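You operate a simulated robot arm through the tools that you are given. There is no shell and no other tool.

Carry out the task below with a simulated robot arm. There is one attempt and no reset: what you move stays moved.

JOB
Fit the white piece that is as wide as the gap in the cradle's bowl.
Fine: then set the hoop on the lip; the other two pieces go on the blue tray.

It is judged by the outcome, as a careful person would: the job done as asked, and still so three seconds after it is handed in. It fails if anything else is knocked over, pushed out of place, dropped, spilled or broken.

ROBOT AND FRAMES
A 6-joint arm with a fingered hand, fixed in place. Base frame: the origin is at the foot of the arm, x ahead of it, y to its left, z up; the work surface is at about z = 800. Readings come in mm, rad, newtons and seconds.
With the tool pointing down near the work surface it reaches from about 340 to 800 mm from the base axis. Its first joint turns from -2.007 to 2.007 rad. Payload 4 kg.
The tool frame sits at the grasp point between the pads (the TCP): z along the fingers, y along the line on which they close. The tips reach 26 mm beyond it. The gripper opens to 164 mm. The gripper's body begins 73 mm behind the TCP. The gripper is a hand of 5 fingers: y runs from the thumb to the fingers, the wrist lies at [0, 0, -239] in the tool frame, and closing takes about 1.5 s.
Orientation is that of the tool frame in the base frame, as [roll, pitch, yaw] about the fixed x, y, z axes, in that order (R = Rz(yaw) Ry(pitch) Rx(roll)). With the fingers straight down and closing along the base's y, the tool's x points along the base's -x, its y along +y and its z along -z.

CONTROLS
- The arm moves only by the tool drive_tool. Its argument "targets" is a list of rows, each an object of numbers (a shift or turn left out is 0, a gripper value left out holds the last): "tx", "ty", "tz": the shift along the tool's x, y, z in mm; "rx", "ry", "rz": the turn, a rotation vector about the tool's x, y, z in rad. In form: [{"tx": .., "ty": .., "tz": .., "rx": .., "ry": .., "rz": ..}, ...]. A call has 1 to 20 rows; each row shifts and turns the commanded pose from where the row before left it, along the tool's axes as they then stand. "jaw" is the gripper command, from -1 (shut) to 1 (fully open), values between in proportion, set as the call begins (left out, the last holds). A row lasts 0.2 s, in which the tool goes at most 50 mm and 0.15 rad; a call with a longer step from one row to the next is refused whole, and so is a gripper value outside its range. A pose out of reach is approached as far as the arm can. The call stops where the force on the tool passes 40 N (or 10 N more than at its start, if that is more) or the arm is blocked; 0.2 s more then pass. Each finger travels about 45 mm/s and halts on what it meets, pressing with about 26 N; the grip force reading is that of the motor and also rises with nothing between the fingers. The clock runs only during rows and for 0.2 s after the last one: add rows that do not move to give the fingers time. It gives the time, the measured TCP pose, the force on the tool (base axes), the opening and the grip force at its end, in the units of the frame above (readings bear some noise), with the torque about the TCP (base axes, N m) and any sound that the robot's microphone picked up.
- Cameras (640 x 400 px; columns grow to the right, rows downward): "scene" is fixed at [220.2, 521.9, 1545.3]; the picture's right is [-0.97, -0.23, 0.00], its down [-0.12, 0.50, -0.86] and it looks along [0.20, -0.83, -0.52] (base axes); focal length 366 px, centre (320, 200). "wrist" rides on the gripper at [51, -70, -93] in the tool frame; the picture's right is [0.81, 0.59, 0.00], its down [-0.43, 0.60, -0.68] and it looks along [-0.40, 0.55, 0.74] (tool axes); focal length 270 px, centre (320, 200). There is no depth. A picture from a camera that has moved, and an enlarged one, comes with that camera's place and axes in the base frame and with its lens. The place of the scene camera against the robot may be out by one fixed shift of up to 25 mm in any direction.
- capture(camera): a new picture of that camera. No time passes.
- slide_trunk(by): slides the trunk up (or, below 0, down) by that many mm; the arm rides with it, the base frame stays. It gives what a move gives, with no picture.
- move_fingers(finger1, finger2, finger3, finger4, thumb_bend): sets how far each is bent, from 0 (flat) to 1 (curled in); at 0.3 the hand is open as for a grip, at 0.7 the pads meet at the TCP. One left out holds its place. A second passes; each finger stops where it meets its share of the squeeze, and holds until it gets a number again. A gripper value or a shape takes the hand back. It gives what a move gives, with no picture; readings hold the bend of each and the force on the fingers (four entries, about 0 where the hand has none), thumb and palm.
- hand_shape(shape): the hand has 5 fingers and takes this shape, open, in about a second: jaw (thumb against the fingers, like two jaws); tri (thumb and two fingers); tip (a fingertip pinch); poke (one finger out to press); point (the index stretched); flat (the hand flat); cup (the hand cupped); fist (a fist). The gripper value then closes the fingers along that shape, each until it touches; the sizes above hold for jaw. It gives what a move gives, with no picture.
- enlarge(camera, box): a new picture of the part [left, top, right, bottom] of that camera's present view, enlarged. No time passes.
- close_job(): hands the job in; it is judged then, once.

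Places have to be worked out from the pictures, the camera data and where the tool is seen. Open the gripper and draw the arm clear of the work before you hand the job in, unless the task says otherwise.

The tools are called after "Emit:" by a JSON object that holds its "api" and its "payload". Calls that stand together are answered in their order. drive_tool: Moves the arm, as the interface text tells. Its arguments: {"type":"object","properties":{"targets":{"type":"array"},"jaw":{"type":"number"}},"required":["targets"]} The other tools are called the same way: slide_trunk (by) slides the trunk up or down; hand_shape (shape) gives the hand a shape; move_fingers (finger1, finger2, finger3, finger4, thumb_bend) moves the fingers one by one; capture (camera) takes a picture; enlarge (camera, box) takes an enlarged picture of a part of a camera's view; close_job () hands the job in.

At the start:

```text
time_s: 0.0
eef_pos: [223.6, -478.8, 1164.9]
tcp_rot: [-3.141, -0.001, -3.141]
ft_force: [0.4, 0.2, -1.5]
wrist_torque: [0.01, 0.0, -0.02]
opening: 163.7
grip_force: 0.1
shape: jaw
bend: [0.3, 0.3, 0.3, 0.3, 0.3]
finger forces: [0.0, 0.0, 0.1, 0.0, 0.1, 0.1]
trunk travel left (down, up): [-750.0, 240.0]
```

scene: 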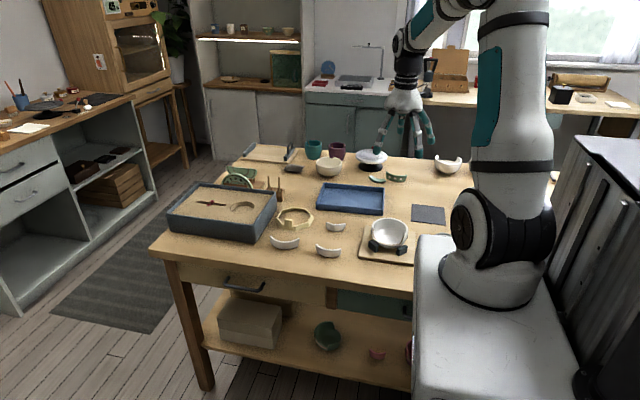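
wrist: 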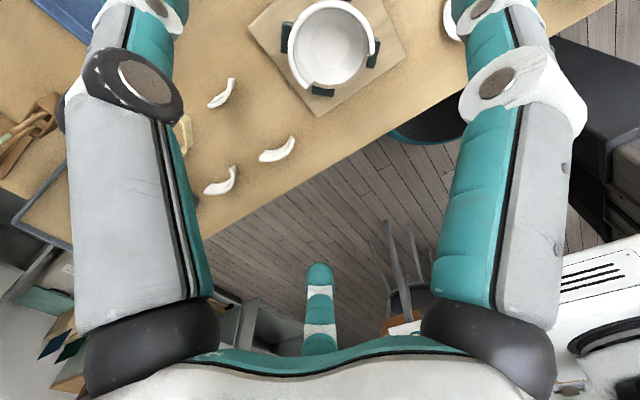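

I start by looking closely at the bench: the cradle with the bowl, the three white pieces and the hoop.

Emit:
{"api": "enlarge", "payload": {"camera": "scene", "box": [340, 190, 460, 270]}}

Emit:
{"api": "enlarge", "payload": {"camera": "scene", "box": [240, 190, 370, 271]}}

Emit:
{"api": "enlarge", "payload": {"camera": "scene", "box": [150, 130, 480, 336]}}

Emit:
{"api": "enlarge", "payload": {"camera": "wrist", "box": [180, 0, 420, 200]}}

```text
5.00 times, centred on (400, 230) of scene
camera zoom: at [220.2, 521.9, 1545.3], right [-0.97, -0.23, 0.0], down [-0.12, 0.5, -0.86], along [0.2, -0.83, -0.52], focal length 1830 px, centre (-80, 50)
```

zoom: 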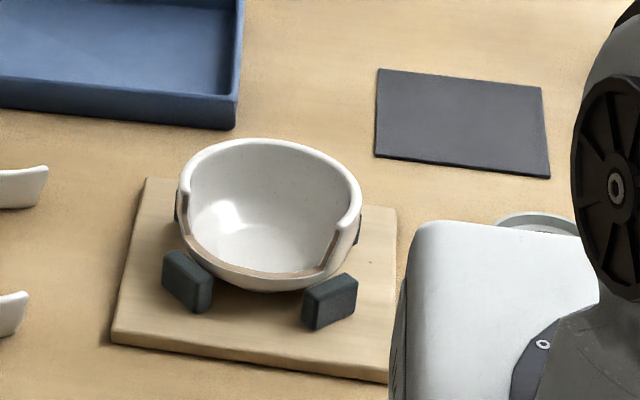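

```text
4.92 times, centred on (305, 230) of scene
camera zoom: at [220.2, 521.9, 1545.3], right [-0.97, -0.23, 0.0], down [-0.12, 0.5, -0.86], along [0.2, -0.83, -0.52], focal length 1802 px, centre (394, 50)
```

zoom: 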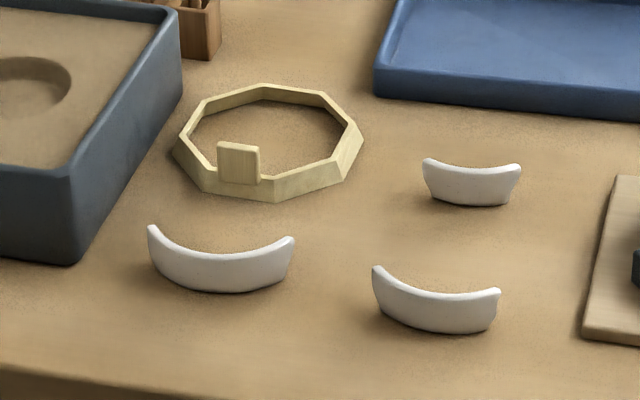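

```text
1.94 times, centred on (315, 233) of scene
camera zoom: at [220.2, 521.9, 1545.3], right [-0.97, -0.23, 0.0], down [-0.12, 0.5, -0.86], along [0.2, -0.83, -0.52], focal length 710 px, centre (330, 136)
```

zoom: 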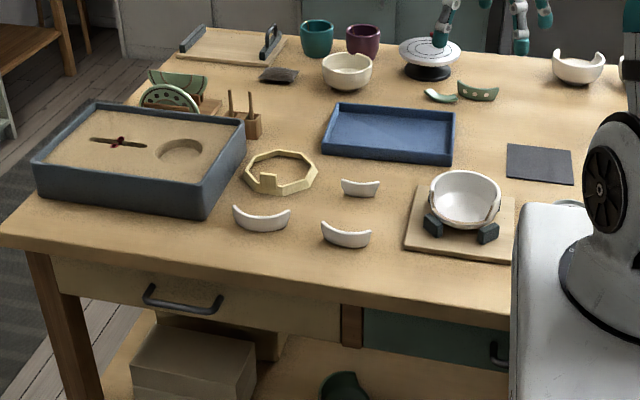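

```text
2.00 times, centred on (300, 100) of wrist
camera zoom: at [173.8, -548.2, 1259.8], right [-0.81, 0.59, 0.0], down [0.43, 0.6, 0.68], along [0.4, 0.55, -0.74], focal length 541 px, centre (360, 400)
```

zoom: 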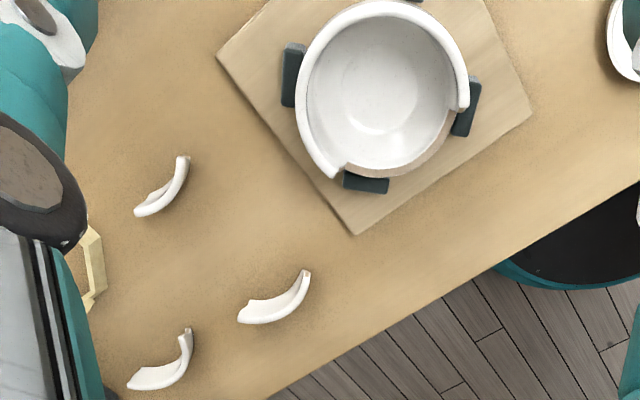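

The three white pieces lie left of the cradle and the gap faces the scene camera. I'll move the hand to get a clearer wrist view of the pieces and hoop, staying high above everything.

Emit:
{"api": "drive_tool", "payload": {"targets": [{"tx": -25, "ty": -30, "tz": 15}, {"tx": -25, "ty": -30, "tz": 15}, {"tx": -25, "ty": -30, "tz": 15}, {"tx": -25, "ty": -30, "tz": 15}, {"tx": -25, "ty": -10, "tz": 15}], "jaw": 1}}

Emit:
{"api": "capture", "payload": {"camera": "wrist"}}

Emit:
{"api": "capture", "payload": {"camera": "scene"}}

```text
time_s: 1.2
eef_pos: [350.3, -608.3, 1089.5]
tcp_rot: [3.142, -0.001, 3.141]
ft_force: [-0.1, 0.0, 0.3]
wrist_torque: [0.02, -0.03, 0.04]
opening: 163.9
grip_force: 0.1
shape: jaw
bend: [0.3, 0.3, 0.3, 0.3, 0.3]
finger forces: [0.0, 0.0, 0.0, 0.0, 0.0, 0.0]
trunk travel left (down, up): [-750.0, 240.0]
```

```text
taken
camera wrist: at [300.5, -677.9, 1184.7], right [-0.81, 0.59, 0.0], down [0.43, 0.59, 0.68], along [0.4, 0.55, -0.74], focal length 270 px, centre (320, 200)
```

wrist: 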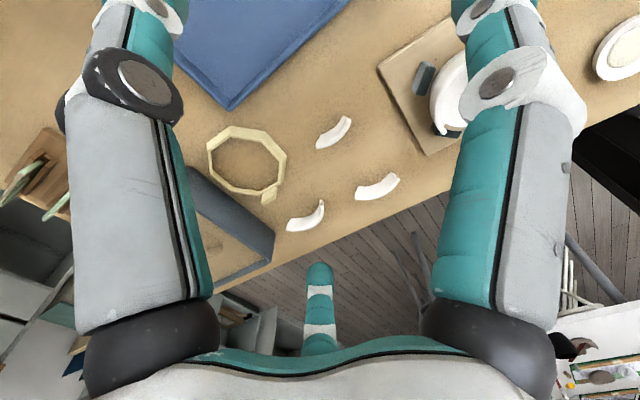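

```text
taken
```

scene: 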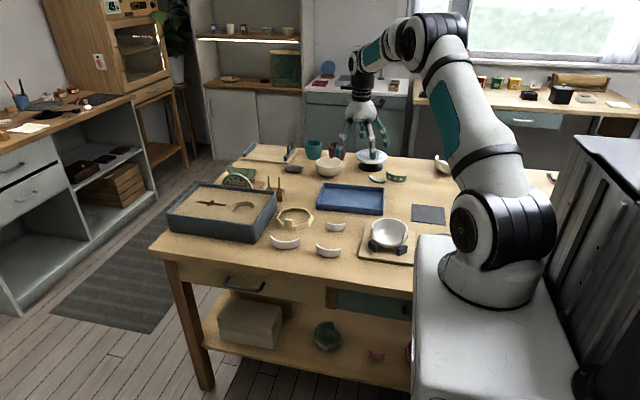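

Emit:
{"api": "enlarge", "payload": {"camera": "wrist", "box": [190, 90, 430, 250]}}

```text
2.50 times, centred on (310, 170) of wrist
camera zoom: at [300.5, -677.9, 1184.7], right [-0.81, 0.59, 0.0], down [0.43, 0.59, 0.68], along [0.4, 0.55, -0.74], focal length 676 px, centre (345, 275)
```

zoom: 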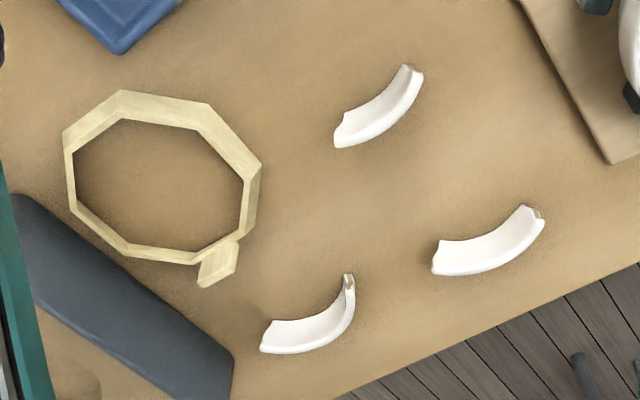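

L (the far-left piece) measures ≈100 mm across its lip, M ≈83 mm and S ≈66 mm; the gap measures ≈100 mm, so L looks right. I'll take the three-finger shape and go to about 75 mm above L to see it more closely.

Emit:
{"api": "hand_shape", "payload": {"shape": "tri"}}

Emit:
{"api": "drive_tool", "payload": {"targets": [{"tx": -24, "ty": 28.5, "tz": 22.5}, {"tx": -24, "ty": 28.5, "tz": 22.5}, {"tx": -24, "ty": 28.5, "tz": 22.5}, {"tx": -24, "ty": 28.5, "tz": 22.5}, {"tx": -24, "ty": 28.5, "tz": 22.5}, {"tx": -24, "ty": 28.5, "tz": 22.5}, {"tx": -24, "ty": 28.5, "tz": 22.5}, {"tx": -24, "ty": 28.5, "tz": 22.5}, {"rz": -0.149}, {}]}}

Emit:
{"api": "capture", "payload": {"camera": "wrist"}}

Emit:
{"api": "enlarge", "payload": {"camera": "scene", "box": [220, 130, 420, 270]}}

```text
time_s: 2.1
eef_pos: [348.8, -608.4, 1090.8]
tcp_rot: [3.141, 0.0, -3.14]
ft_force: [-0.1, -1.0, 0.0]
wrist_torque: [0.0, 0.0, 0.01]
opening: 164.0
grip_force: 0.0
shape: tri
bend: [0.14, 0.3, 0.3, 0.14, 0.3]
finger forces: [0.0, 0.0, 0.0, 0.0, 0.1, 0.0]
trunk travel left (down, up): [-750.0, 240.0]
```

```text
time_s: 4.3
eef_pos: [541.1, -381.2, 909.4]
tcp_rot: [-3.14, 0.0, -2.99]
ft_force: [0.9, -0.4, 0.5]
wrist_torque: [0.03, 0.02, 0.0]
opening: 163.8
grip_force: 0.0
shape: tri
bend: [0.14, 0.3, 0.3, 0.14, 0.3]
finger forces: [0.1, 0.0, 0.0, 0.1, 0.0, 0.0]
trunk travel left (down, up): [-750.0, 240.0]
```

```text
taken
camera wrist: at [502.2, -457.1, 1004.4], right [-0.89, 0.46, 0.0], down [0.34, 0.65, 0.68], along [0.31, 0.6, -0.74], focal length 270 px, centre (320, 200)
```

wrist: 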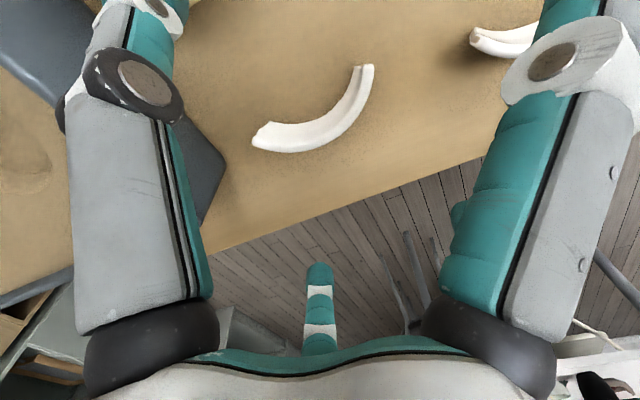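

```text
2.86 times, centred on (320, 200) of scene
camera zoom: at [220.2, 521.9, 1545.3], right [-0.97, -0.23, 0.0], down [-0.12, 0.5, -0.86], along [0.2, -0.83, -0.52], focal length 1046 px, centre (320, 200)
```

zoom: 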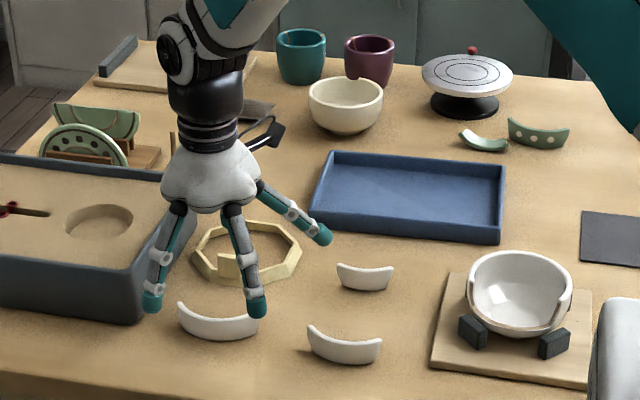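

The digits' spread needs understanding before I go near the piece, so I enlarge the view of the hand.

Emit:
{"api": "enlarge", "payload": {"camera": "scene", "box": [255, 130, 355, 250]}}

Emit:
{"api": "enlarge", "payload": {"camera": "wrist", "box": [220, 40, 420, 165]}}

```text
3.33 times, centred on (305, 190) of scene
camera zoom: at [220.2, 521.9, 1545.3], right [-0.97, -0.23, 0.0], down [-0.12, 0.5, -0.86], along [0.2, -0.83, -0.52], focal length 1220 px, centre (370, 233)
```

zoom: 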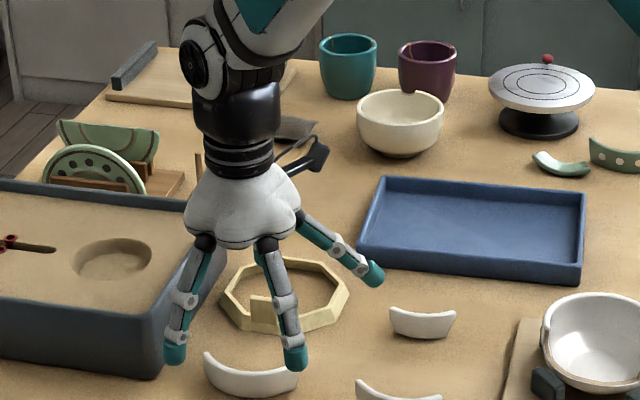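

```text
3.20 times, centred on (320, 102) of wrist
camera zoom: at [502.2, -457.1, 1004.4], right [-0.89, 0.46, 0.0], down [0.34, 0.65, 0.68], along [0.31, 0.6, -0.74], focal length 865 px, centre (320, 512)
```

zoom: 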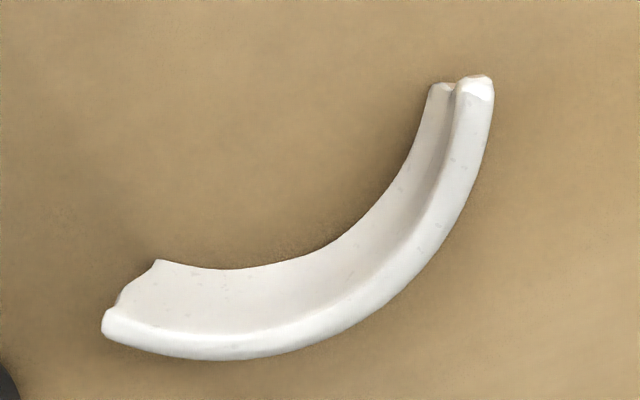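

Only three digits are visible, and it matters which is which. I'll raise the hand well clear and move fingers one at a time while watching from both cameras.

Emit:
{"api": "drive_tool", "payload": {"targets": [{"tz": -45}, {"tz": -45}, {"tz": -30}]}}

Emit:
{"api": "hand_shape", "payload": {"shape": "jaw"}}

Emit:
{"api": "enlarge", "payload": {"camera": "scene", "box": [245, 80, 365, 200]}}

Emit:
{"api": "move_fingers", "payload": {"finger1": 0.6}}

Emit:
{"api": "enlarge", "payload": {"camera": "scene", "box": [245, 80, 365, 200]}}

Emit:
{"api": "capture", "payload": {"camera": "wrist"}}

Emit:
{"api": "move_fingers", "payload": {"finger1": 0.3, "finger2": 0.6}}

Emit:
{"api": "enlarge", "payload": {"camera": "scene", "box": [245, 80, 365, 200]}}

Emit:
{"api": "capture", "payload": {"camera": "wrist"}}

Emit:
{"api": "move_fingers", "payload": {"finger2": 0.3, "thumb_bend": 0.6}}

Emit:
{"api": "enlarge", "payload": {"camera": "scene", "box": [245, 80, 365, 200]}}

Emit:
{"api": "capture", "payload": {"camera": "wrist"}}

```text
time_s: 5.1
eef_pos: [539.1, -382.0, 1030.5]
tcp_rot: [-3.14, 0.001, -2.992]
ft_force: [-0.5, -0.3, -0.7]
wrist_torque: [0.02, -0.04, -0.02]
opening: 163.9
grip_force: 0.0
shape: tri
bend: [0.14, 0.3, 0.3, 0.14, 0.3]
finger forces: [0.0, 0.0, 0.0, 0.1, 0.1, 0.1]
trunk travel left (down, up): [-750.0, 240.0]
```

```text
time_s: 6.0
eef_pos: [540.8, -381.6, 1029.5]
tcp_rot: [-3.141, 0.002, -2.993]
ft_force: [-0.2, 0.3, -0.4]
wrist_torque: [-0.01, -0.04, 0.02]
opening: 164.0
grip_force: 0.0
shape: jaw
bend: [0.3, 0.3, 0.3, 0.3, 0.3]
finger forces: [0.0, 0.1, 0.0, 0.1, 0.0, 0.0]
trunk travel left (down, up): [-750.0, 240.0]
```

```text
3.33 times, centred on (305, 140) of scene
camera zoom: at [220.2, 521.9, 1545.3], right [-0.97, -0.23, 0.0], down [-0.12, 0.5, -0.86], along [0.2, -0.83, -0.52], focal length 1220 px, centre (370, 400)
```

zoom: 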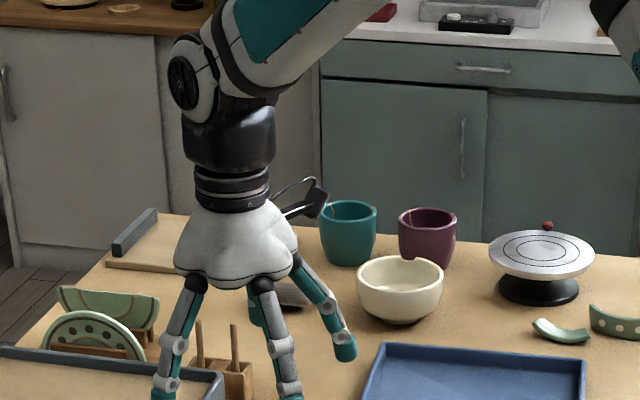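

```text
time_s: 7.0
eef_pos: [540.2, -381.0, 1029.4]
tcp_rot: [3.142, -0.001, -2.991]
ft_force: [0.0, -0.5, 0.7]
wrist_torque: [0.02, 0.0, 0.02]
opening: 70.7
grip_force: 0.1
shape: fingers
bend: [0.6, 0.3, 0.3, 0.3, 0.3]
finger forces: [0.0, 0.0, 0.0, 0.1, 0.0, 0.0]
trunk travel left (down, up): [-750.0, 240.0]
```

```text
3.33 times, centred on (305, 140) of scene
camera zoom: at [220.2, 521.9, 1545.3], right [-0.97, -0.23, 0.0], down [-0.12, 0.5, -0.86], along [0.2, -0.83, -0.52], focal length 1220 px, centre (370, 400)
```

zoom: 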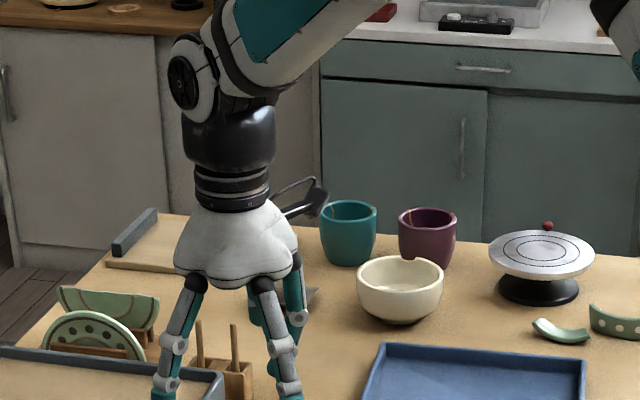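

```text
taken
camera wrist: at [501.4, -457.6, 1124.2], right [-0.89, 0.46, 0.0], down [0.34, 0.65, 0.68], along [0.31, 0.6, -0.74], focal length 270 px, centre (320, 200)
```

wrist: 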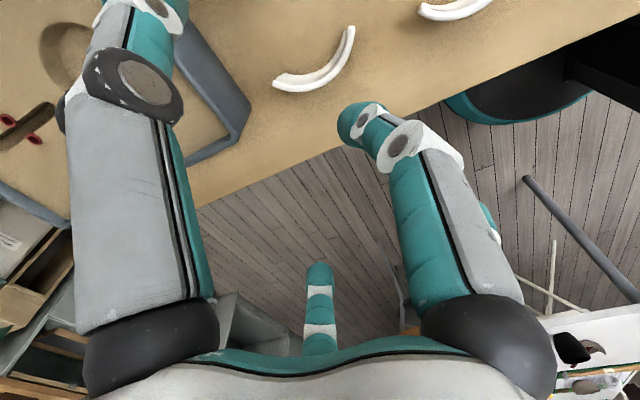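

```text
time_s: 8.0
eef_pos: [540.6, -381.7, 1029.9]
tcp_rot: [3.141, -0.001, -2.993]
ft_force: [0.5, 1.0, -0.3]
wrist_torque: [0.0, 0.04, 0.0]
opening: 90.7
grip_force: 0.1
shape: fingers
bend: [0.3, 0.6, 0.3, 0.3, 0.3]
finger forces: [0.0, 0.0, 0.0, 0.0, 0.0, 0.0]
trunk travel left (down, up): [-750.0, 240.0]
```

```text
3.33 times, centred on (305, 140) of scene
camera zoom: at [220.2, 521.9, 1545.3], right [-0.97, -0.23, 0.0], down [-0.12, 0.5, -0.86], along [0.2, -0.83, -0.52], focal length 1220 px, centre (370, 400)
```

zoom: 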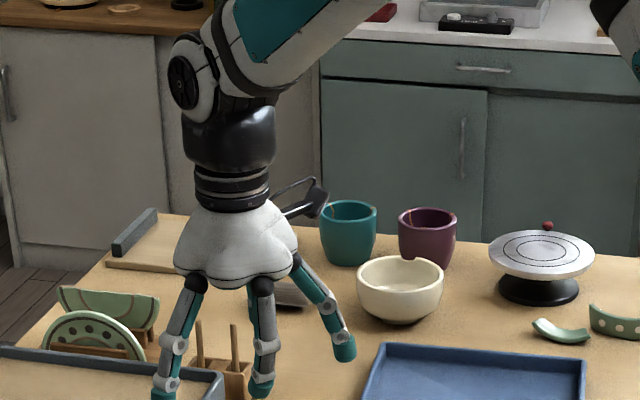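

```text
taken
camera wrist: at [501.4, -457.6, 1124.2], right [-0.89, 0.46, 0.0], down [0.34, 0.65, 0.68], along [0.31, 0.6, -0.74], focal length 270 px, centre (320, 200)
```

wrist: 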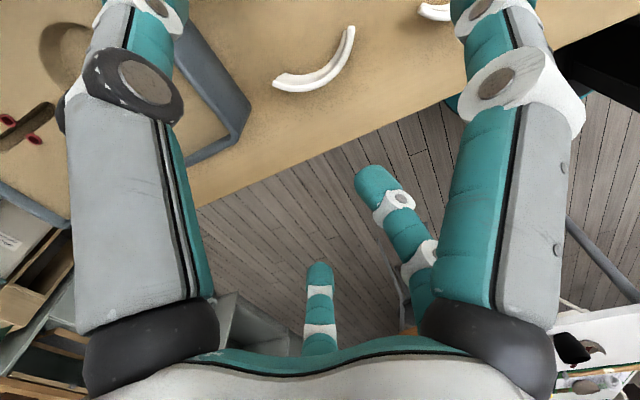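

```text
time_s: 9.0
eef_pos: [540.1, -382.2, 1029.3]
tcp_rot: [3.142, 0.001, -2.994]
ft_force: [-0.6, 1.1, -0.6]
wrist_torque: [-0.01, 0.0, 0.0]
opening: 70.5
grip_force: 0.1
shape: fingers
bend: [0.3, 0.3, 0.3, 0.3, 0.6]
finger forces: [0.0, 0.0, 0.1, 0.1, 0.1, 0.0]
trunk travel left (down, up): [-750.0, 240.0]
```

```text
3.33 times, centred on (305, 140) of scene
camera zoom: at [220.2, 521.9, 1545.3], right [-0.97, -0.23, 0.0], down [-0.12, 0.5, -0.86], along [0.2, -0.83, -0.52], focal length 1220 px, centre (370, 400)
```

zoom: 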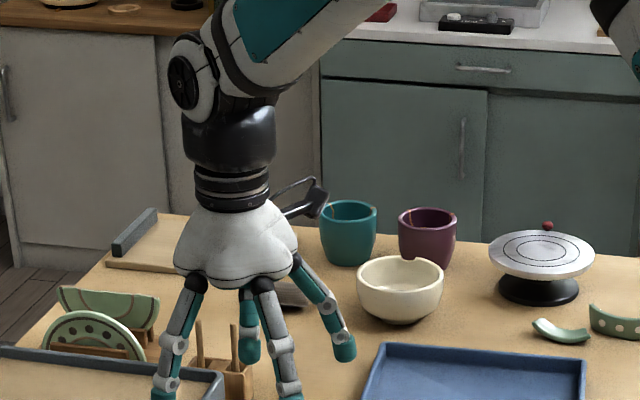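

```text
taken
camera wrist: at [501.4, -457.6, 1124.2], right [-0.89, 0.46, 0.0], down [0.34, 0.65, 0.68], along [0.31, 0.6, -0.74], focal length 270 px, centre (320, 200)
```

wrist: 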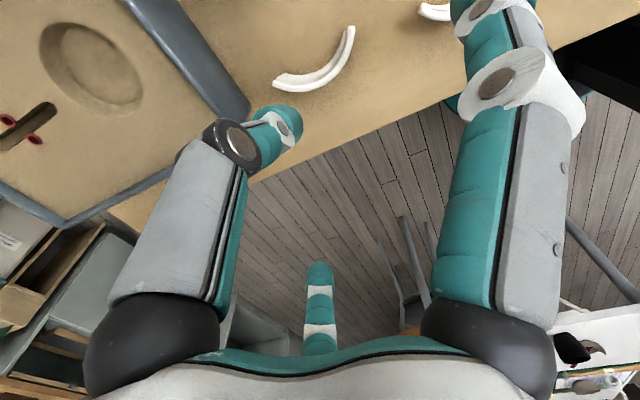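

The hand is radial: five digits about 72° apart, thumb on tool −y, fingers 2 and 3 on the +y side, 1 and 4 to the sides. I'll test curling fingers 1 and 4 fully in, so that they don't stick out sideways near the sandbox.

Emit:
{"api": "move_fingers", "payload": {"finger1": 1, "finger4": 1, "finger2": 0.5, "finger3": 0.5, "thumb_bend": 0.5}}

Emit:
{"api": "capture", "payload": {"camera": "wrist"}}

Emit:
{"api": "enlarge", "payload": {"camera": "scene", "box": [245, 100, 365, 220]}}

```text
time_s: 10.0
eef_pos: [541.3, -381.9, 1028.9]
tcp_rot: [-3.14, 0.002, -2.993]
ft_force: [-1.1, 0.5, 0.7]
wrist_torque: [0.01, 0.05, -0.04]
opening: 37.0
grip_force: 0.0
shape: fingers
bend: [0.75, 0.5, 0.5, 0.75, 0.5]
finger forces: [0.0, 0.0, 0.1, 0.1, 0.0, 0.0]
trunk travel left (down, up): [-750.0, 240.0]
```

```text
taken
camera wrist: at [501.4, -457.6, 1124.2], right [-0.89, 0.46, 0.0], down [0.34, 0.65, 0.68], along [0.31, 0.6, -0.74], focal length 270 px, centre (320, 200)
```

wrist: 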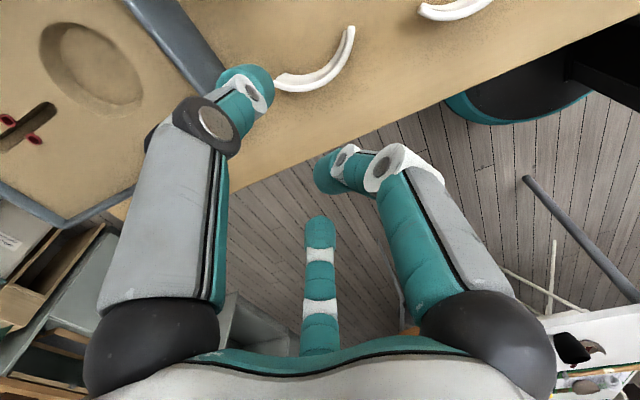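

```text
3.33 times, centred on (305, 160) of scene
camera zoom: at [220.2, 521.9, 1545.3], right [-0.97, -0.23, 0.0], down [-0.12, 0.5, -0.86], along [0.2, -0.83, -0.52], focal length 1220 px, centre (370, 333)
```

zoom: 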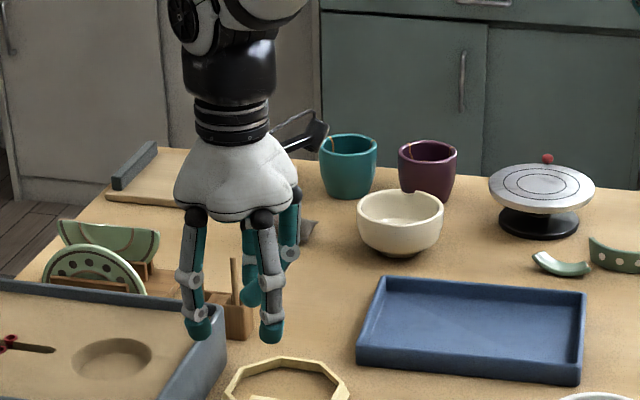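

Fingers 1 and 4 jam at the centre when curled, so that's no use. Instead I'll use "tri" with the hand turned by π: the thumb goes on the piece's outside and fingers 2 and 3 inside, so the spare fingers point away from the sandbox. I turn it while high up.

Emit:
{"api": "hand_shape", "payload": {"shape": "tri"}}

Emit:
{"api": "drive_tool", "payload": {"targets": [{"rz": 0.149}, {"rz": 0.149}, {"rz": 0.149}, {"rz": 0.149}, {"rz": 0.149}, {"rz": 0.149}, {"rz": 0.149}, {"rz": 0.149}, {"rz": 0.149}, {"rz": 0.149}]}}

```text
time_s: 10.9
eef_pos: [541.0, -381.4, 1029.5]
tcp_rot: [-3.14, 0.0, -2.993]
ft_force: [0.7, 0.5, 0.3]
wrist_torque: [0.0, 0.01, -0.01]
opening: 164.0
grip_force: 0.1
shape: tri
bend: [0.14, 0.3, 0.3, 0.14, 0.3]
finger forces: [0.2, 0.1, 0.0, 0.1, 0.1, 0.0]
trunk travel left (down, up): [-750.0, 240.0]
```

```text
time_s: 13.1
eef_pos: [541.3, -381.2, 1030.2]
tcp_rot: [-3.141, 0.001, 1.798]
ft_force: [0.1, 0.6, 0.1]
wrist_torque: [-0.01, 0.01, 0.02]
opening: 164.0
grip_force: 0.0
shape: tri
bend: [0.14, 0.3, 0.3, 0.14, 0.3]
finger forces: [0.1, 0.0, 0.0, 0.1, 0.0, 0.1]
trunk travel left (down, up): [-750.0, 240.0]
```

The turn works so far (yaw 1.80). I continue to yaw ≈ 0.149, which aligns with L's normal.

Emit:
{"api": "drive_tool", "payload": {"targets": [{"rz": 0.149}, {"rz": 0.149}, {"rz": 0.149}, {"rz": 0.149}, {"rz": 0.149}, {"rz": 0.149}, {"rz": 0.149}, {"rz": 0.149}, {"rz": 0.149}, {"rz": 0.149}, {"rz": 0.149}]}}

Emit:
{"api": "capture", "payload": {"camera": "wrist"}}

Emit:
{"api": "enlarge", "payload": {"camera": "scene", "box": [205, 80, 385, 260]}}

```text
time_s: 15.5
eef_pos: [540.6, -381.2, 1029.9]
tcp_rot: [3.141, 0.0, 0.159]
ft_force: [0.6, 0.0, -0.8]
wrist_torque: [0.0, 0.02, 0.0]
opening: 163.6
grip_force: 0.0
shape: tri
bend: [0.14, 0.3, 0.3, 0.14, 0.3]
finger forces: [0.0, 0.1, 0.0, 0.0, 0.0, 0.0]
trunk travel left (down, up): [-750.0, 240.0]
```

```text
taken
camera wrist: at [580.2, -303.9, 1124.9], right [0.89, -0.45, 0.0], down [-0.33, -0.66, 0.68], along [-0.31, -0.6, -0.74], focal length 270 px, centre (320, 200)
```

wrist: 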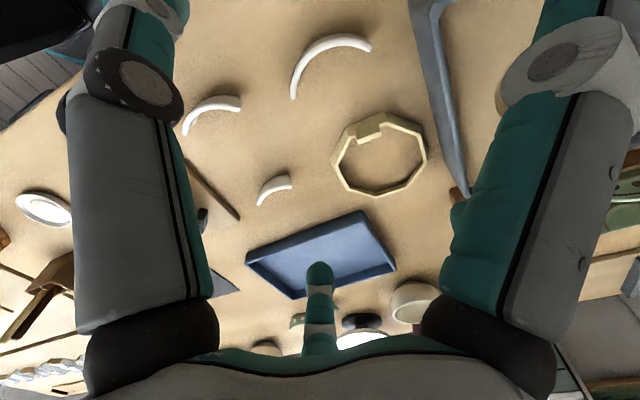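

```text
2.22 times, centred on (295, 170) of scene
camera zoom: at [220.2, 521.9, 1545.3], right [-0.97, -0.23, 0.0], down [-0.12, 0.5, -0.86], along [0.2, -0.83, -0.52], focal length 813 px, centre (376, 267)
```

zoom: 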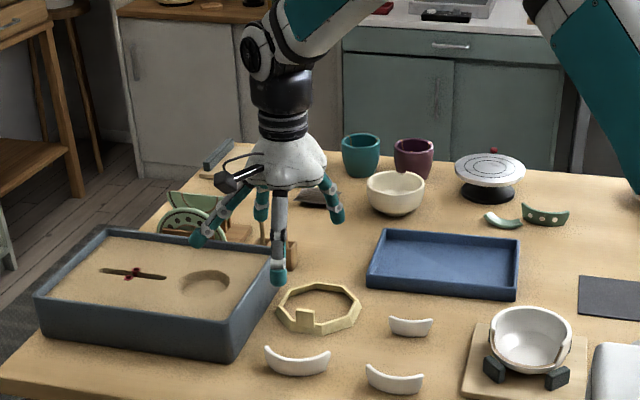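

From this opposite viewpoint I can triangulate heights of the pieces and hoop; I enlarge.

Emit:
{"api": "enlarge", "payload": {"camera": "wrist", "box": [180, 20, 440, 220]}}

Emit:
{"api": "enlarge", "payload": {"camera": "wrist", "box": [270, 20, 390, 110]}}

```text
2.00 times, centred on (310, 120) of wrist
camera zoom: at [580.2, -303.9, 1124.9], right [0.89, -0.45, 0.0], down [-0.33, -0.66, 0.68], along [-0.31, -0.6, -0.74], focal length 541 px, centre (340, 360)
```

zoom: 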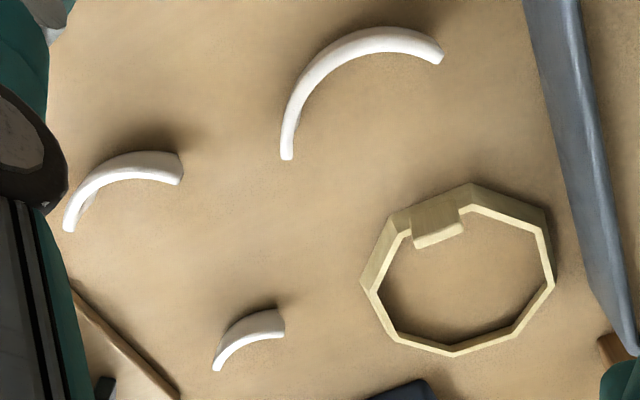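

```text
4.44 times, centred on (330, 65) of wrist
camera zoom: at [580.2, -303.9, 1124.9], right [0.89, -0.45, 0.0], down [-0.33, -0.66, 0.68], along [-0.31, -0.6, -0.74], focal length 1201 px, centre (276, 800)
```

zoom: 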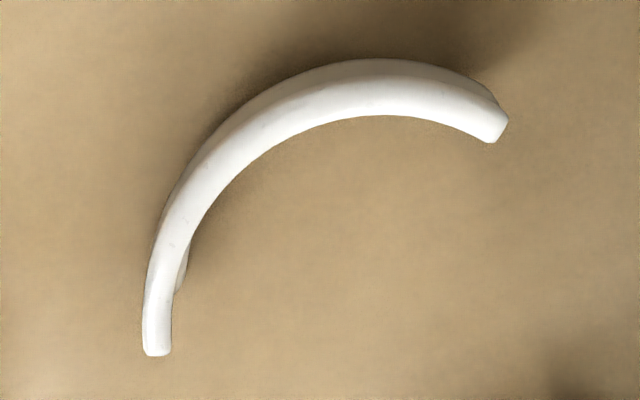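

Triangulating three views puts L's lip at z≈826, with its mid-lip at about (544, −366), outward normal ≈ (−0.09, 1.0), and lip centre-line chord ≈94 mm. I align yaw, half-close the hand and come down to z≈885 for a check.

Emit:
{"api": "drive_tool", "payload": {"targets": [{"rz": 0.067}, {"tx": 2, "ty": -6, "tz": 36}, {"tx": 2, "ty": -7, "tz": 36}, {"tz": 36}, {"tz": 36}, {}, {}], "jaw": 0.2}}

Emit:
{"api": "capture", "payload": {"camera": "wrist"}}

Emit:
{"api": "enlarge", "payload": {"camera": "scene", "box": [225, 150, 355, 270]}}

```text
time_s: 17.1
eef_pos: [544.9, -365.8, 884.8]
tcp_rot: [-3.141, 0.001, 0.095]
ft_force: [0.3, 0.7, 1.0]
wrist_torque: [-0.01, 0.02, -0.02]
opening: 99.1
grip_force: 0.0
shape: tri
bend: [0.14, 0.33, 0.33, 0.14, 0.7]
finger forces: [0.0, 0.0, 0.0, 0.0, 0.0, 0.1]
trunk travel left (down, up): [-750.0, 240.0]
```

```text
taken
camera wrist: at [589.8, -290.9, 980.6], right [0.86, -0.51, 0.0], down [-0.37, -0.63, 0.68], along [-0.35, -0.58, -0.74], focal length 270 px, centre (320, 200)
```

wrist: 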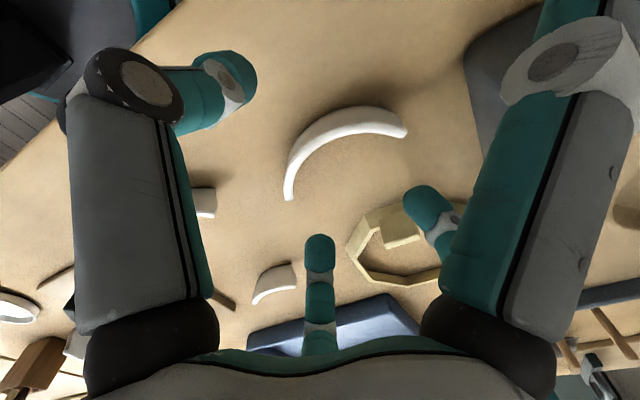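

```text
3.33 times, centred on (290, 210) of scene
camera zoom: at [220.2, 521.9, 1545.3], right [-0.97, -0.23, 0.0], down [-0.12, 0.5, -0.86], along [0.2, -0.83, -0.52], focal length 1220 px, centre (420, 167)
```

zoom: 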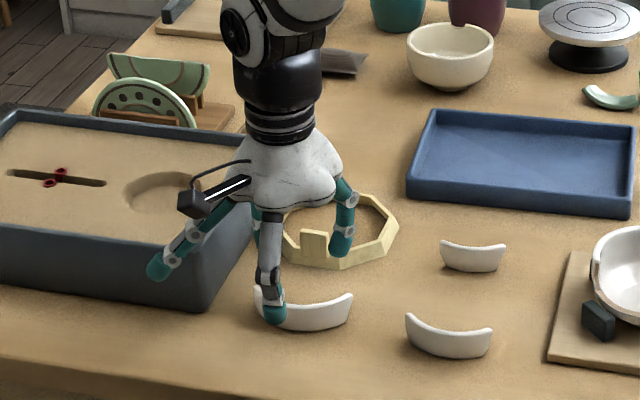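

The reported bend numbers don't match the picture (thumb tip still ≈55 mm out), so I close a bit more here, still well above the piece, to see where the pads actually converge.

Emit:
{"api": "drive_tool", "payload": {"targets": [{}, {}, {}, {}, {}, {}], "jaw": -0.5}}

Emit:
{"api": "capture", "payload": {"camera": "wrist"}}

Emit:
{"api": "drive_tool", "payload": {"targets": [{}, {}, {}, {}], "jaw": -1}}

Emit:
{"api": "capture", "payload": {"camera": "wrist"}}

Emit:
{"api": "enlarge", "payload": {"camera": "scene", "box": [225, 150, 355, 270]}}

```text
time_s: 18.5
eef_pos: [544.7, -365.8, 885.9]
tcp_rot: [3.14, 0.001, 0.096]
ft_force: [-0.6, 0.9, -0.4]
wrist_torque: [0.0, 0.02, -0.01]
opening: 41.4
grip_force: 0.0
shape: tri
bend: [0.14, 0.5, 0.5, 0.14, 0.7]
finger forces: [0.0, 0.0, 0.0, 0.0, 0.0, 0.0]
trunk travel left (down, up): [-750.0, 240.0]
```

```text
taken
camera wrist: at [589.8, -290.9, 980.8], right [0.86, -0.51, 0.0], down [-0.37, -0.63, 0.68], along [-0.35, -0.58, -0.74], focal length 270 px, centre (320, 200)
```

wrist: 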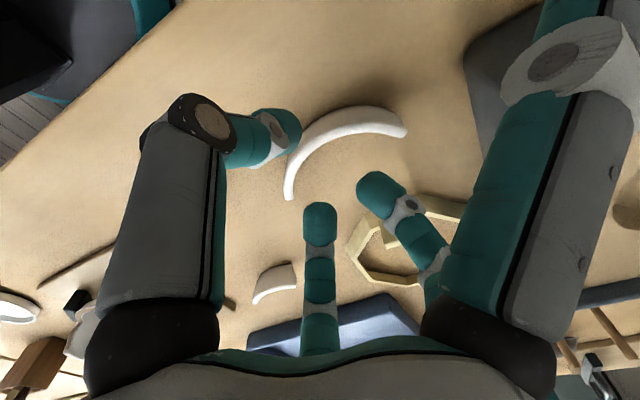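

```text
time_s: 19.5
eef_pos: [545.9, -365.9, 885.3]
tcp_rot: [-3.14, -0.001, 0.093]
ft_force: [0.1, 0.2, 0.0]
wrist_torque: [-0.03, 0.02, 0.02]
opening: 0.2
grip_force: 26.0
shape: tri
bend: [0.21, 0.7, 0.7, 0.21, 0.7]
finger forces: [0.1, 0.0, 0.0, 0.1, 0.0, 0.0]
trunk travel left (down, up): [-750.0, 240.0]
```

```text
taken
camera wrist: at [589.8, -290.9, 980.8], right [0.86, -0.51, 0.0], down [-0.37, -0.63, 0.68], along [-0.35, -0.58, -0.74], focal length 270 px, centre (320, 200)
```

wrist: 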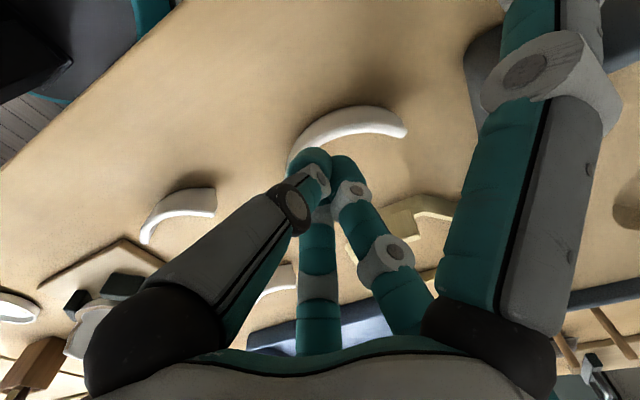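

```text
3.33 times, centred on (290, 210) of scene
camera zoom: at [220.2, 521.9, 1545.3], right [-0.97, -0.23, 0.0], down [-0.12, 0.5, -0.86], along [0.2, -0.83, -0.52], focal length 1220 px, centre (420, 167)
```

zoom: 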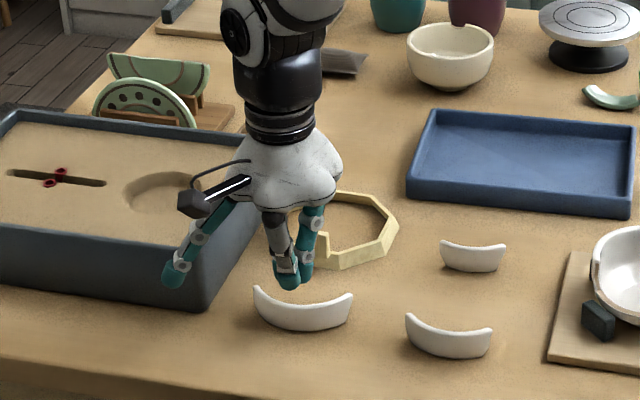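

The pads meet exactly at the TCP in this shape, so I reopen to 0.2 and then descend to z≈834 centred on L's wall.

Emit:
{"api": "drive_tool", "payload": {"targets": [{}, {}, {}, {}, {}, {}, {}], "jaw": 0.2}}

Emit:
{"api": "drive_tool", "payload": {"targets": [{"tx": -2, "ty": 1.3, "tz": 10}, {"tz": 10}, {"tz": 10}, {"tz": 10}, {"tz": 6}, {"tz": 5}, {}]}}

Emit:
{"api": "capture", "payload": {"camera": "wrist"}}

Emit:
{"api": "enlarge", "payload": {"camera": "scene", "box": [245, 180, 345, 270]}}

```text
time_s: 21.1
eef_pos: [545.1, -365.2, 886.6]
tcp_rot: [3.141, 0.0, 0.094]
ft_force: [-0.1, -0.7, 0.0]
wrist_torque: [0.02, 0.02, 0.02]
opening: 98.3
grip_force: 0.1
shape: tri
bend: [0.14, 0.33, 0.33, 0.14, 0.7]
finger forces: [0.0, 0.0, 0.0, 0.1, 0.1, 0.0]
trunk travel left (down, up): [-750.0, 240.0]
```

```text
time_s: 22.7
eef_pos: [542.1, -368.3, 835.6]
tcp_rot: [3.141, 0.001, 0.093]
ft_force: [0.4, 0.5, 0.9]
wrist_torque: [0.0, 0.01, 0.05]
opening: 98.3
grip_force: 0.0
shape: tri
bend: [0.14, 0.33, 0.33, 0.14, 0.7]
finger forces: [0.1, 0.0, 0.1, 0.0, 0.1, 0.0]
trunk travel left (down, up): [-750.0, 240.0]
```

```text
taken
camera wrist: at [586.7, -294.8, 929.9], right [0.86, -0.51, 0.0], down [-0.37, -0.63, 0.68], along [-0.35, -0.58, -0.74], focal length 270 px, centre (320, 200)
```

wrist: 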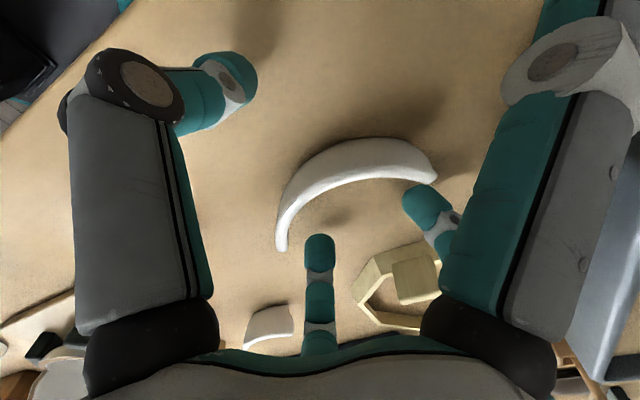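

```text
4.44 times, centred on (295, 225) of scene
camera zoom: at [220.2, 521.9, 1545.3], right [-0.97, -0.23, 0.0], down [-0.12, 0.5, -0.86], along [0.2, -0.83, -0.52], focal length 1626 px, centre (431, 89)
```

zoom: 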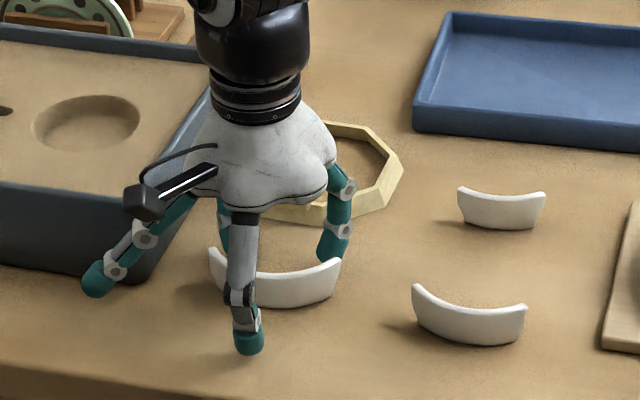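

The thumb stands outside and fingers 2 and 3 stand inside the arc, all clear of the piece and hoop. I close on it.

Emit:
{"api": "drive_tool", "payload": {"targets": [{}, {}, {}, {}, {}, {}, {}, {}, {}, {}], "jaw": -1}}

Emit:
{"api": "capture", "payload": {"camera": "wrist"}}

Emit:
{"api": "enlarge", "payload": {"camera": "scene", "box": [245, 180, 345, 270]}}

```text
time_s: 24.9
eef_pos: [542.8, -369.8, 834.7]
tcp_rot: [-3.141, 0.0, 0.095]
ft_force: [0.9, -0.6, -0.7]
wrist_torque: [0.05, 0.01, 0.02]
opening: 8.7
grip_force: 18.0
shape: tri
bend: [0.28, 0.73, 0.73, 0.28, 0.7]
finger forces: [0.0, 9.8, 9.7, 0.0, 15.8, 0.0]
trunk travel left (down, up): [-750.0, 240.0]
```

```text
taken
camera wrist: at [586.6, -294.8, 929.9], right [0.86, -0.51, 0.0], down [-0.37, -0.63, 0.68], along [-0.35, -0.58, -0.74], focal length 270 px, centre (320, 200)
```

wrist: 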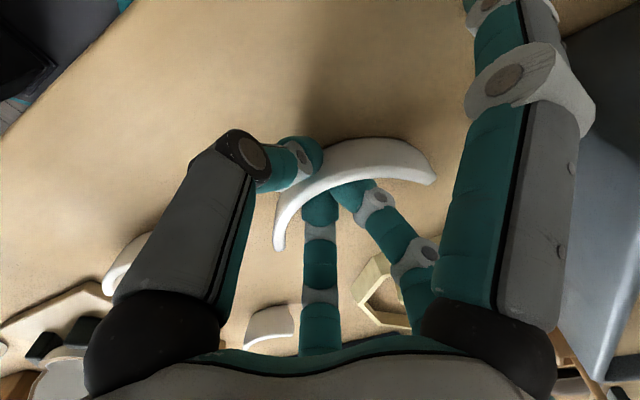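

```text
4.44 times, centred on (295, 225) of scene
camera zoom: at [220.2, 521.9, 1545.3], right [-0.97, -0.23, 0.0], down [-0.12, 0.5, -0.86], along [0.2, -0.83, -0.52], focal length 1626 px, centre (431, 89)
```

zoom: 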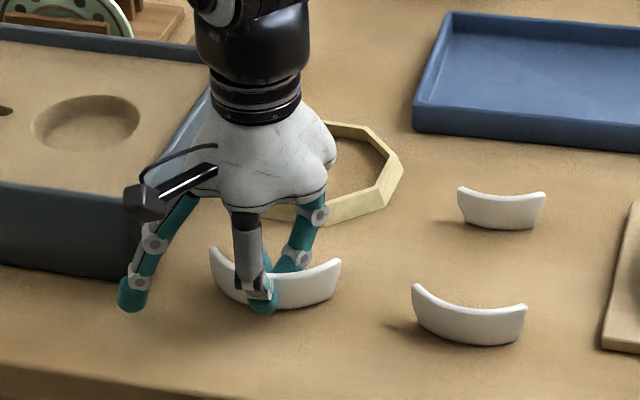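

Grip is firm (8.7 mm opening, about 16–19 N) and L hasn't shifted. I lift it gently.

Emit:
{"api": "drive_tool", "payload": {"targets": [{"tz": -5}, {"tz": -10}, {"tz": -20}, {"tz": -30}, {"tz": -30}, {"tz": -30}, {}]}}

Emit:
{"api": "capture", "payload": {"camera": "wrist"}}

Emit:
{"api": "enlarge", "payload": {"camera": "scene", "box": [245, 130, 345, 220]}}

```text
time_s: 26.5
eef_pos: [540.8, -369.0, 960.5]
tcp_rot: [3.14, 0.001, 0.094]
ft_force: [0.3, 0.1, 0.1]
wrist_torque: [-0.02, 0.04, 0.0]
opening: 8.5
grip_force: 18.3
shape: tri
bend: [0.28, 0.73, 0.73, 0.28, 0.7]
finger forces: [0.0, 9.8, 9.6, 0.1, 15.8, 0.1]
trunk travel left (down, up): [-750.0, 240.0]
```

```text
taken
camera wrist: at [585.9, -294.6, 1055.1], right [0.86, -0.51, 0.0], down [-0.37, -0.63, 0.68], along [-0.35, -0.58, -0.74], focal length 270 px, centre (320, 200)
```

wrist: 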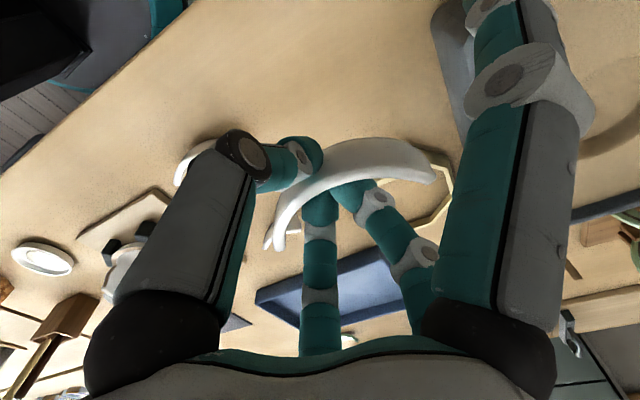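

```text
4.44 times, centred on (295, 175) of scene
camera zoom: at [220.2, 521.9, 1545.3], right [-0.97, -0.23, 0.0], down [-0.12, 0.5, -0.86], along [0.2, -0.83, -0.52], focal length 1626 px, centre (431, 311)
```

zoom: 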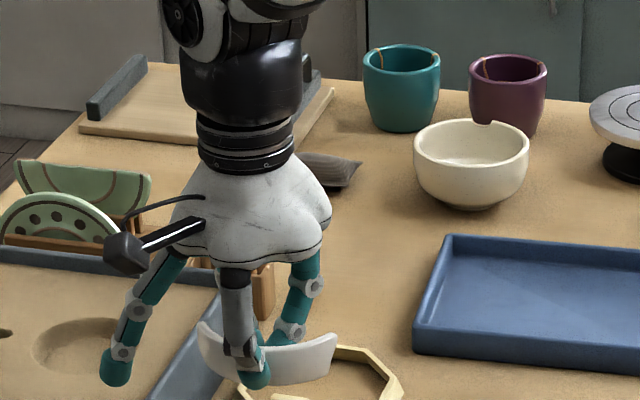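

L is held steadily. I carry it high over to above the cradle to measure the bowl's rim and gap from there.

Emit:
{"api": "drive_tool", "payload": {"targets": [{"tz": -20}, {"tx": -38.6, "ty": 6.2, "tz": -4}, {"tx": -38.6, "ty": 6.2, "tz": -4}, {"tx": -38.6, "ty": 6.2, "tz": -4}, {"tx": -38.6, "ty": 6.2, "tz": -4}, {"tx": -38.6, "ty": 6.2, "tz": -4}, {"tx": -38.6, "ty": 6.2, "tz": -4}, {"tx": -38.6, "ty": 6.2, "tz": -4}, {"tx": -38.6, "ty": 6.2, "tz": -4}, {"tx": -38.6, "ty": 6.2, "tz": -4}, {}]}}

Emit:
{"api": "capture", "payload": {"camera": "wrist"}}

Emit:
{"api": "enlarge", "payload": {"camera": "scene", "box": [330, 110, 470, 270]}}

```text
time_s: 28.9
eef_pos: [201.1, -455.5, 1014.1]
tcp_rot: [-3.141, 0.0, 0.094]
ft_force: [0.1, -0.3, -0.5]
wrist_torque: [0.01, 0.03, 0.01]
opening: 8.6
grip_force: 17.2
shape: tri
bend: [0.28, 0.73, 0.73, 0.28, 0.7]
finger forces: [0.0, 10.0, 10.0, 0.0, 15.6, 0.0]
trunk travel left (down, up): [-750.0, 240.0]
```

```text
taken
camera wrist: at [245.3, -380.6, 1109.3], right [0.86, -0.51, 0.0], down [-0.37, -0.63, 0.68], along [-0.35, -0.58, -0.74], focal length 270 px, centre (320, 200)
```

wrist: 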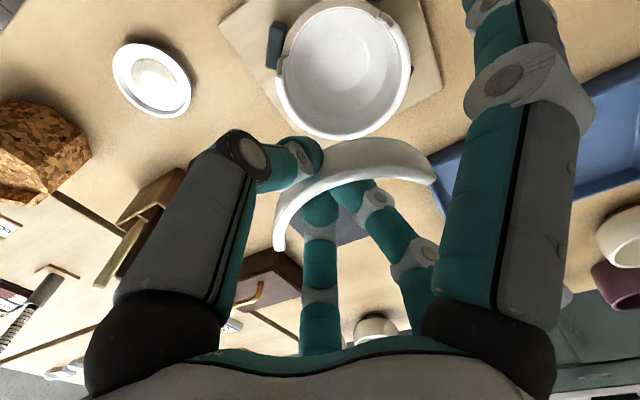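

```text
2.50 times, centred on (400, 190) of scene
camera zoom: at [220.2, 521.9, 1545.3], right [-0.97, -0.23, 0.0], down [-0.12, 0.5, -0.86], along [0.2, -0.83, -0.52], focal length 915 px, centre (120, 225)
```

zoom: 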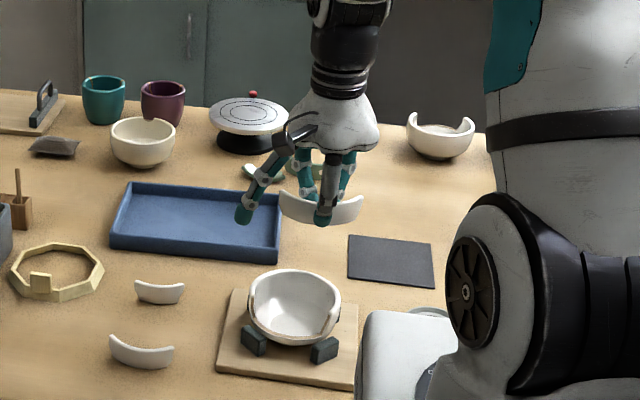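

Emit:
{"api": "enlarge", "payload": {"camera": "wrist", "box": [220, 0, 460, 150]}}

Emit:
{"api": "drive_tool", "payload": {"targets": [{"tz": -40}, {"tz": -40}, {"tz": -20, "ty": -20}, {}]}}

Emit:
{"api": "enlarge", "payload": {"camera": "wrist", "box": [220, 0, 460, 150]}}

```text
2.67 times, centred on (340, 75) of wrist
camera zoom: at [245.3, -380.6, 1109.3], right [0.86, -0.51, 0.0], down [-0.37, -0.63, 0.68], along [-0.35, -0.58, -0.74], focal length 721 px, centre (267, 533)
```

zoom: 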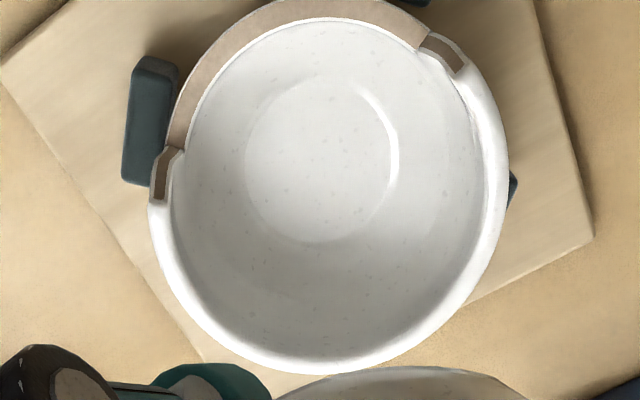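

```text
time_s: 29.9
eef_pos: [198.7, -436.1, 1116.0]
tcp_rot: [-3.139, 0.0, 0.095]
ft_force: [0.0, -0.2, -0.2]
wrist_torque: [-0.01, -0.02, 0.01]
opening: 8.5
grip_force: 18.0
shape: tri
bend: [0.28, 0.73, 0.73, 0.28, 0.7]
finger forces: [0.0, 10.1, 10.1, 0.0, 15.7, 0.0]
trunk travel left (down, up): [-750.0, 240.0]
```

```text
2.67 times, centred on (340, 75) of wrist
camera zoom: at [243.2, -361.6, 1210.5], right [0.86, -0.51, 0.0], down [-0.37, -0.63, 0.68], along [-0.35, -0.58, -0.74], focal length 721 px, centre (267, 533)
```

zoom: 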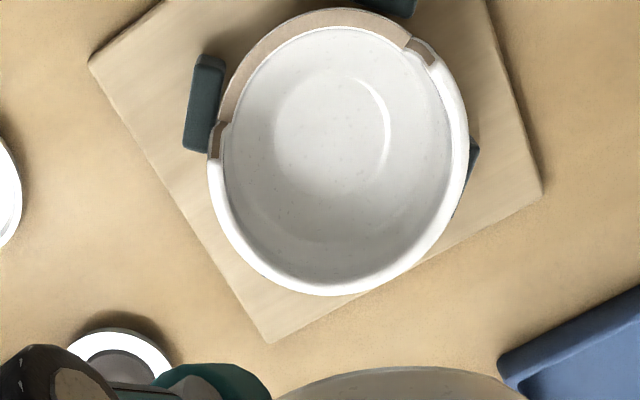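

The rim triangulates to z≈867, with gap ends at about (175.5, −430) and (271.7, −444): chord ≈97 mm, which matches L. Now I check exactly how L sits in the hand.

Emit:
{"api": "enlarge", "payload": {"camera": "wrist", "box": [250, 120, 460, 260]}}

Emit:
{"api": "enlarge", "payload": {"camera": "scene", "box": [370, 110, 450, 170]}}

```text
2.86 times, centred on (355, 190) of wrist
camera zoom: at [243.2, -361.6, 1210.5], right [0.86, -0.51, 0.0], down [-0.37, -0.63, 0.68], along [-0.35, -0.58, -0.74], focal length 772 px, centre (220, 229)
```

zoom: 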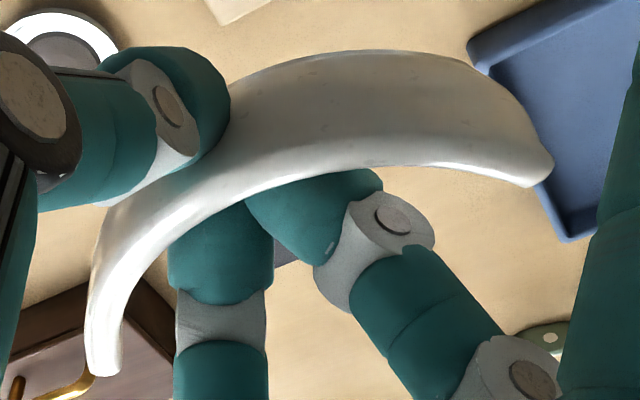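

```text
6.67 times, centred on (410, 140) of scene
camera zoom: at [220.2, 521.9, 1545.3], right [-0.97, -0.23, 0.0], down [-0.12, 0.5, -0.86], along [0.2, -0.83, -0.52], focal length 2440 px, centre (-280, 600)
```

zoom: 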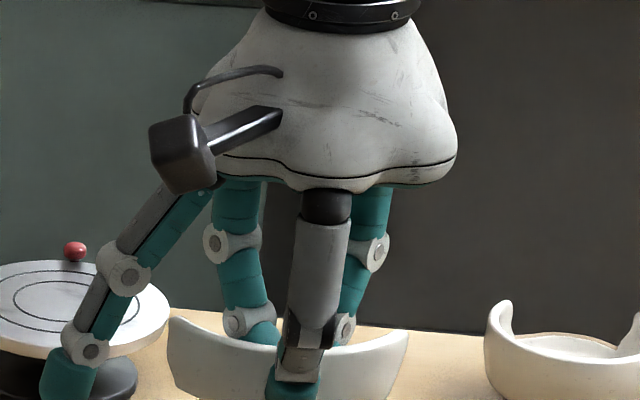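

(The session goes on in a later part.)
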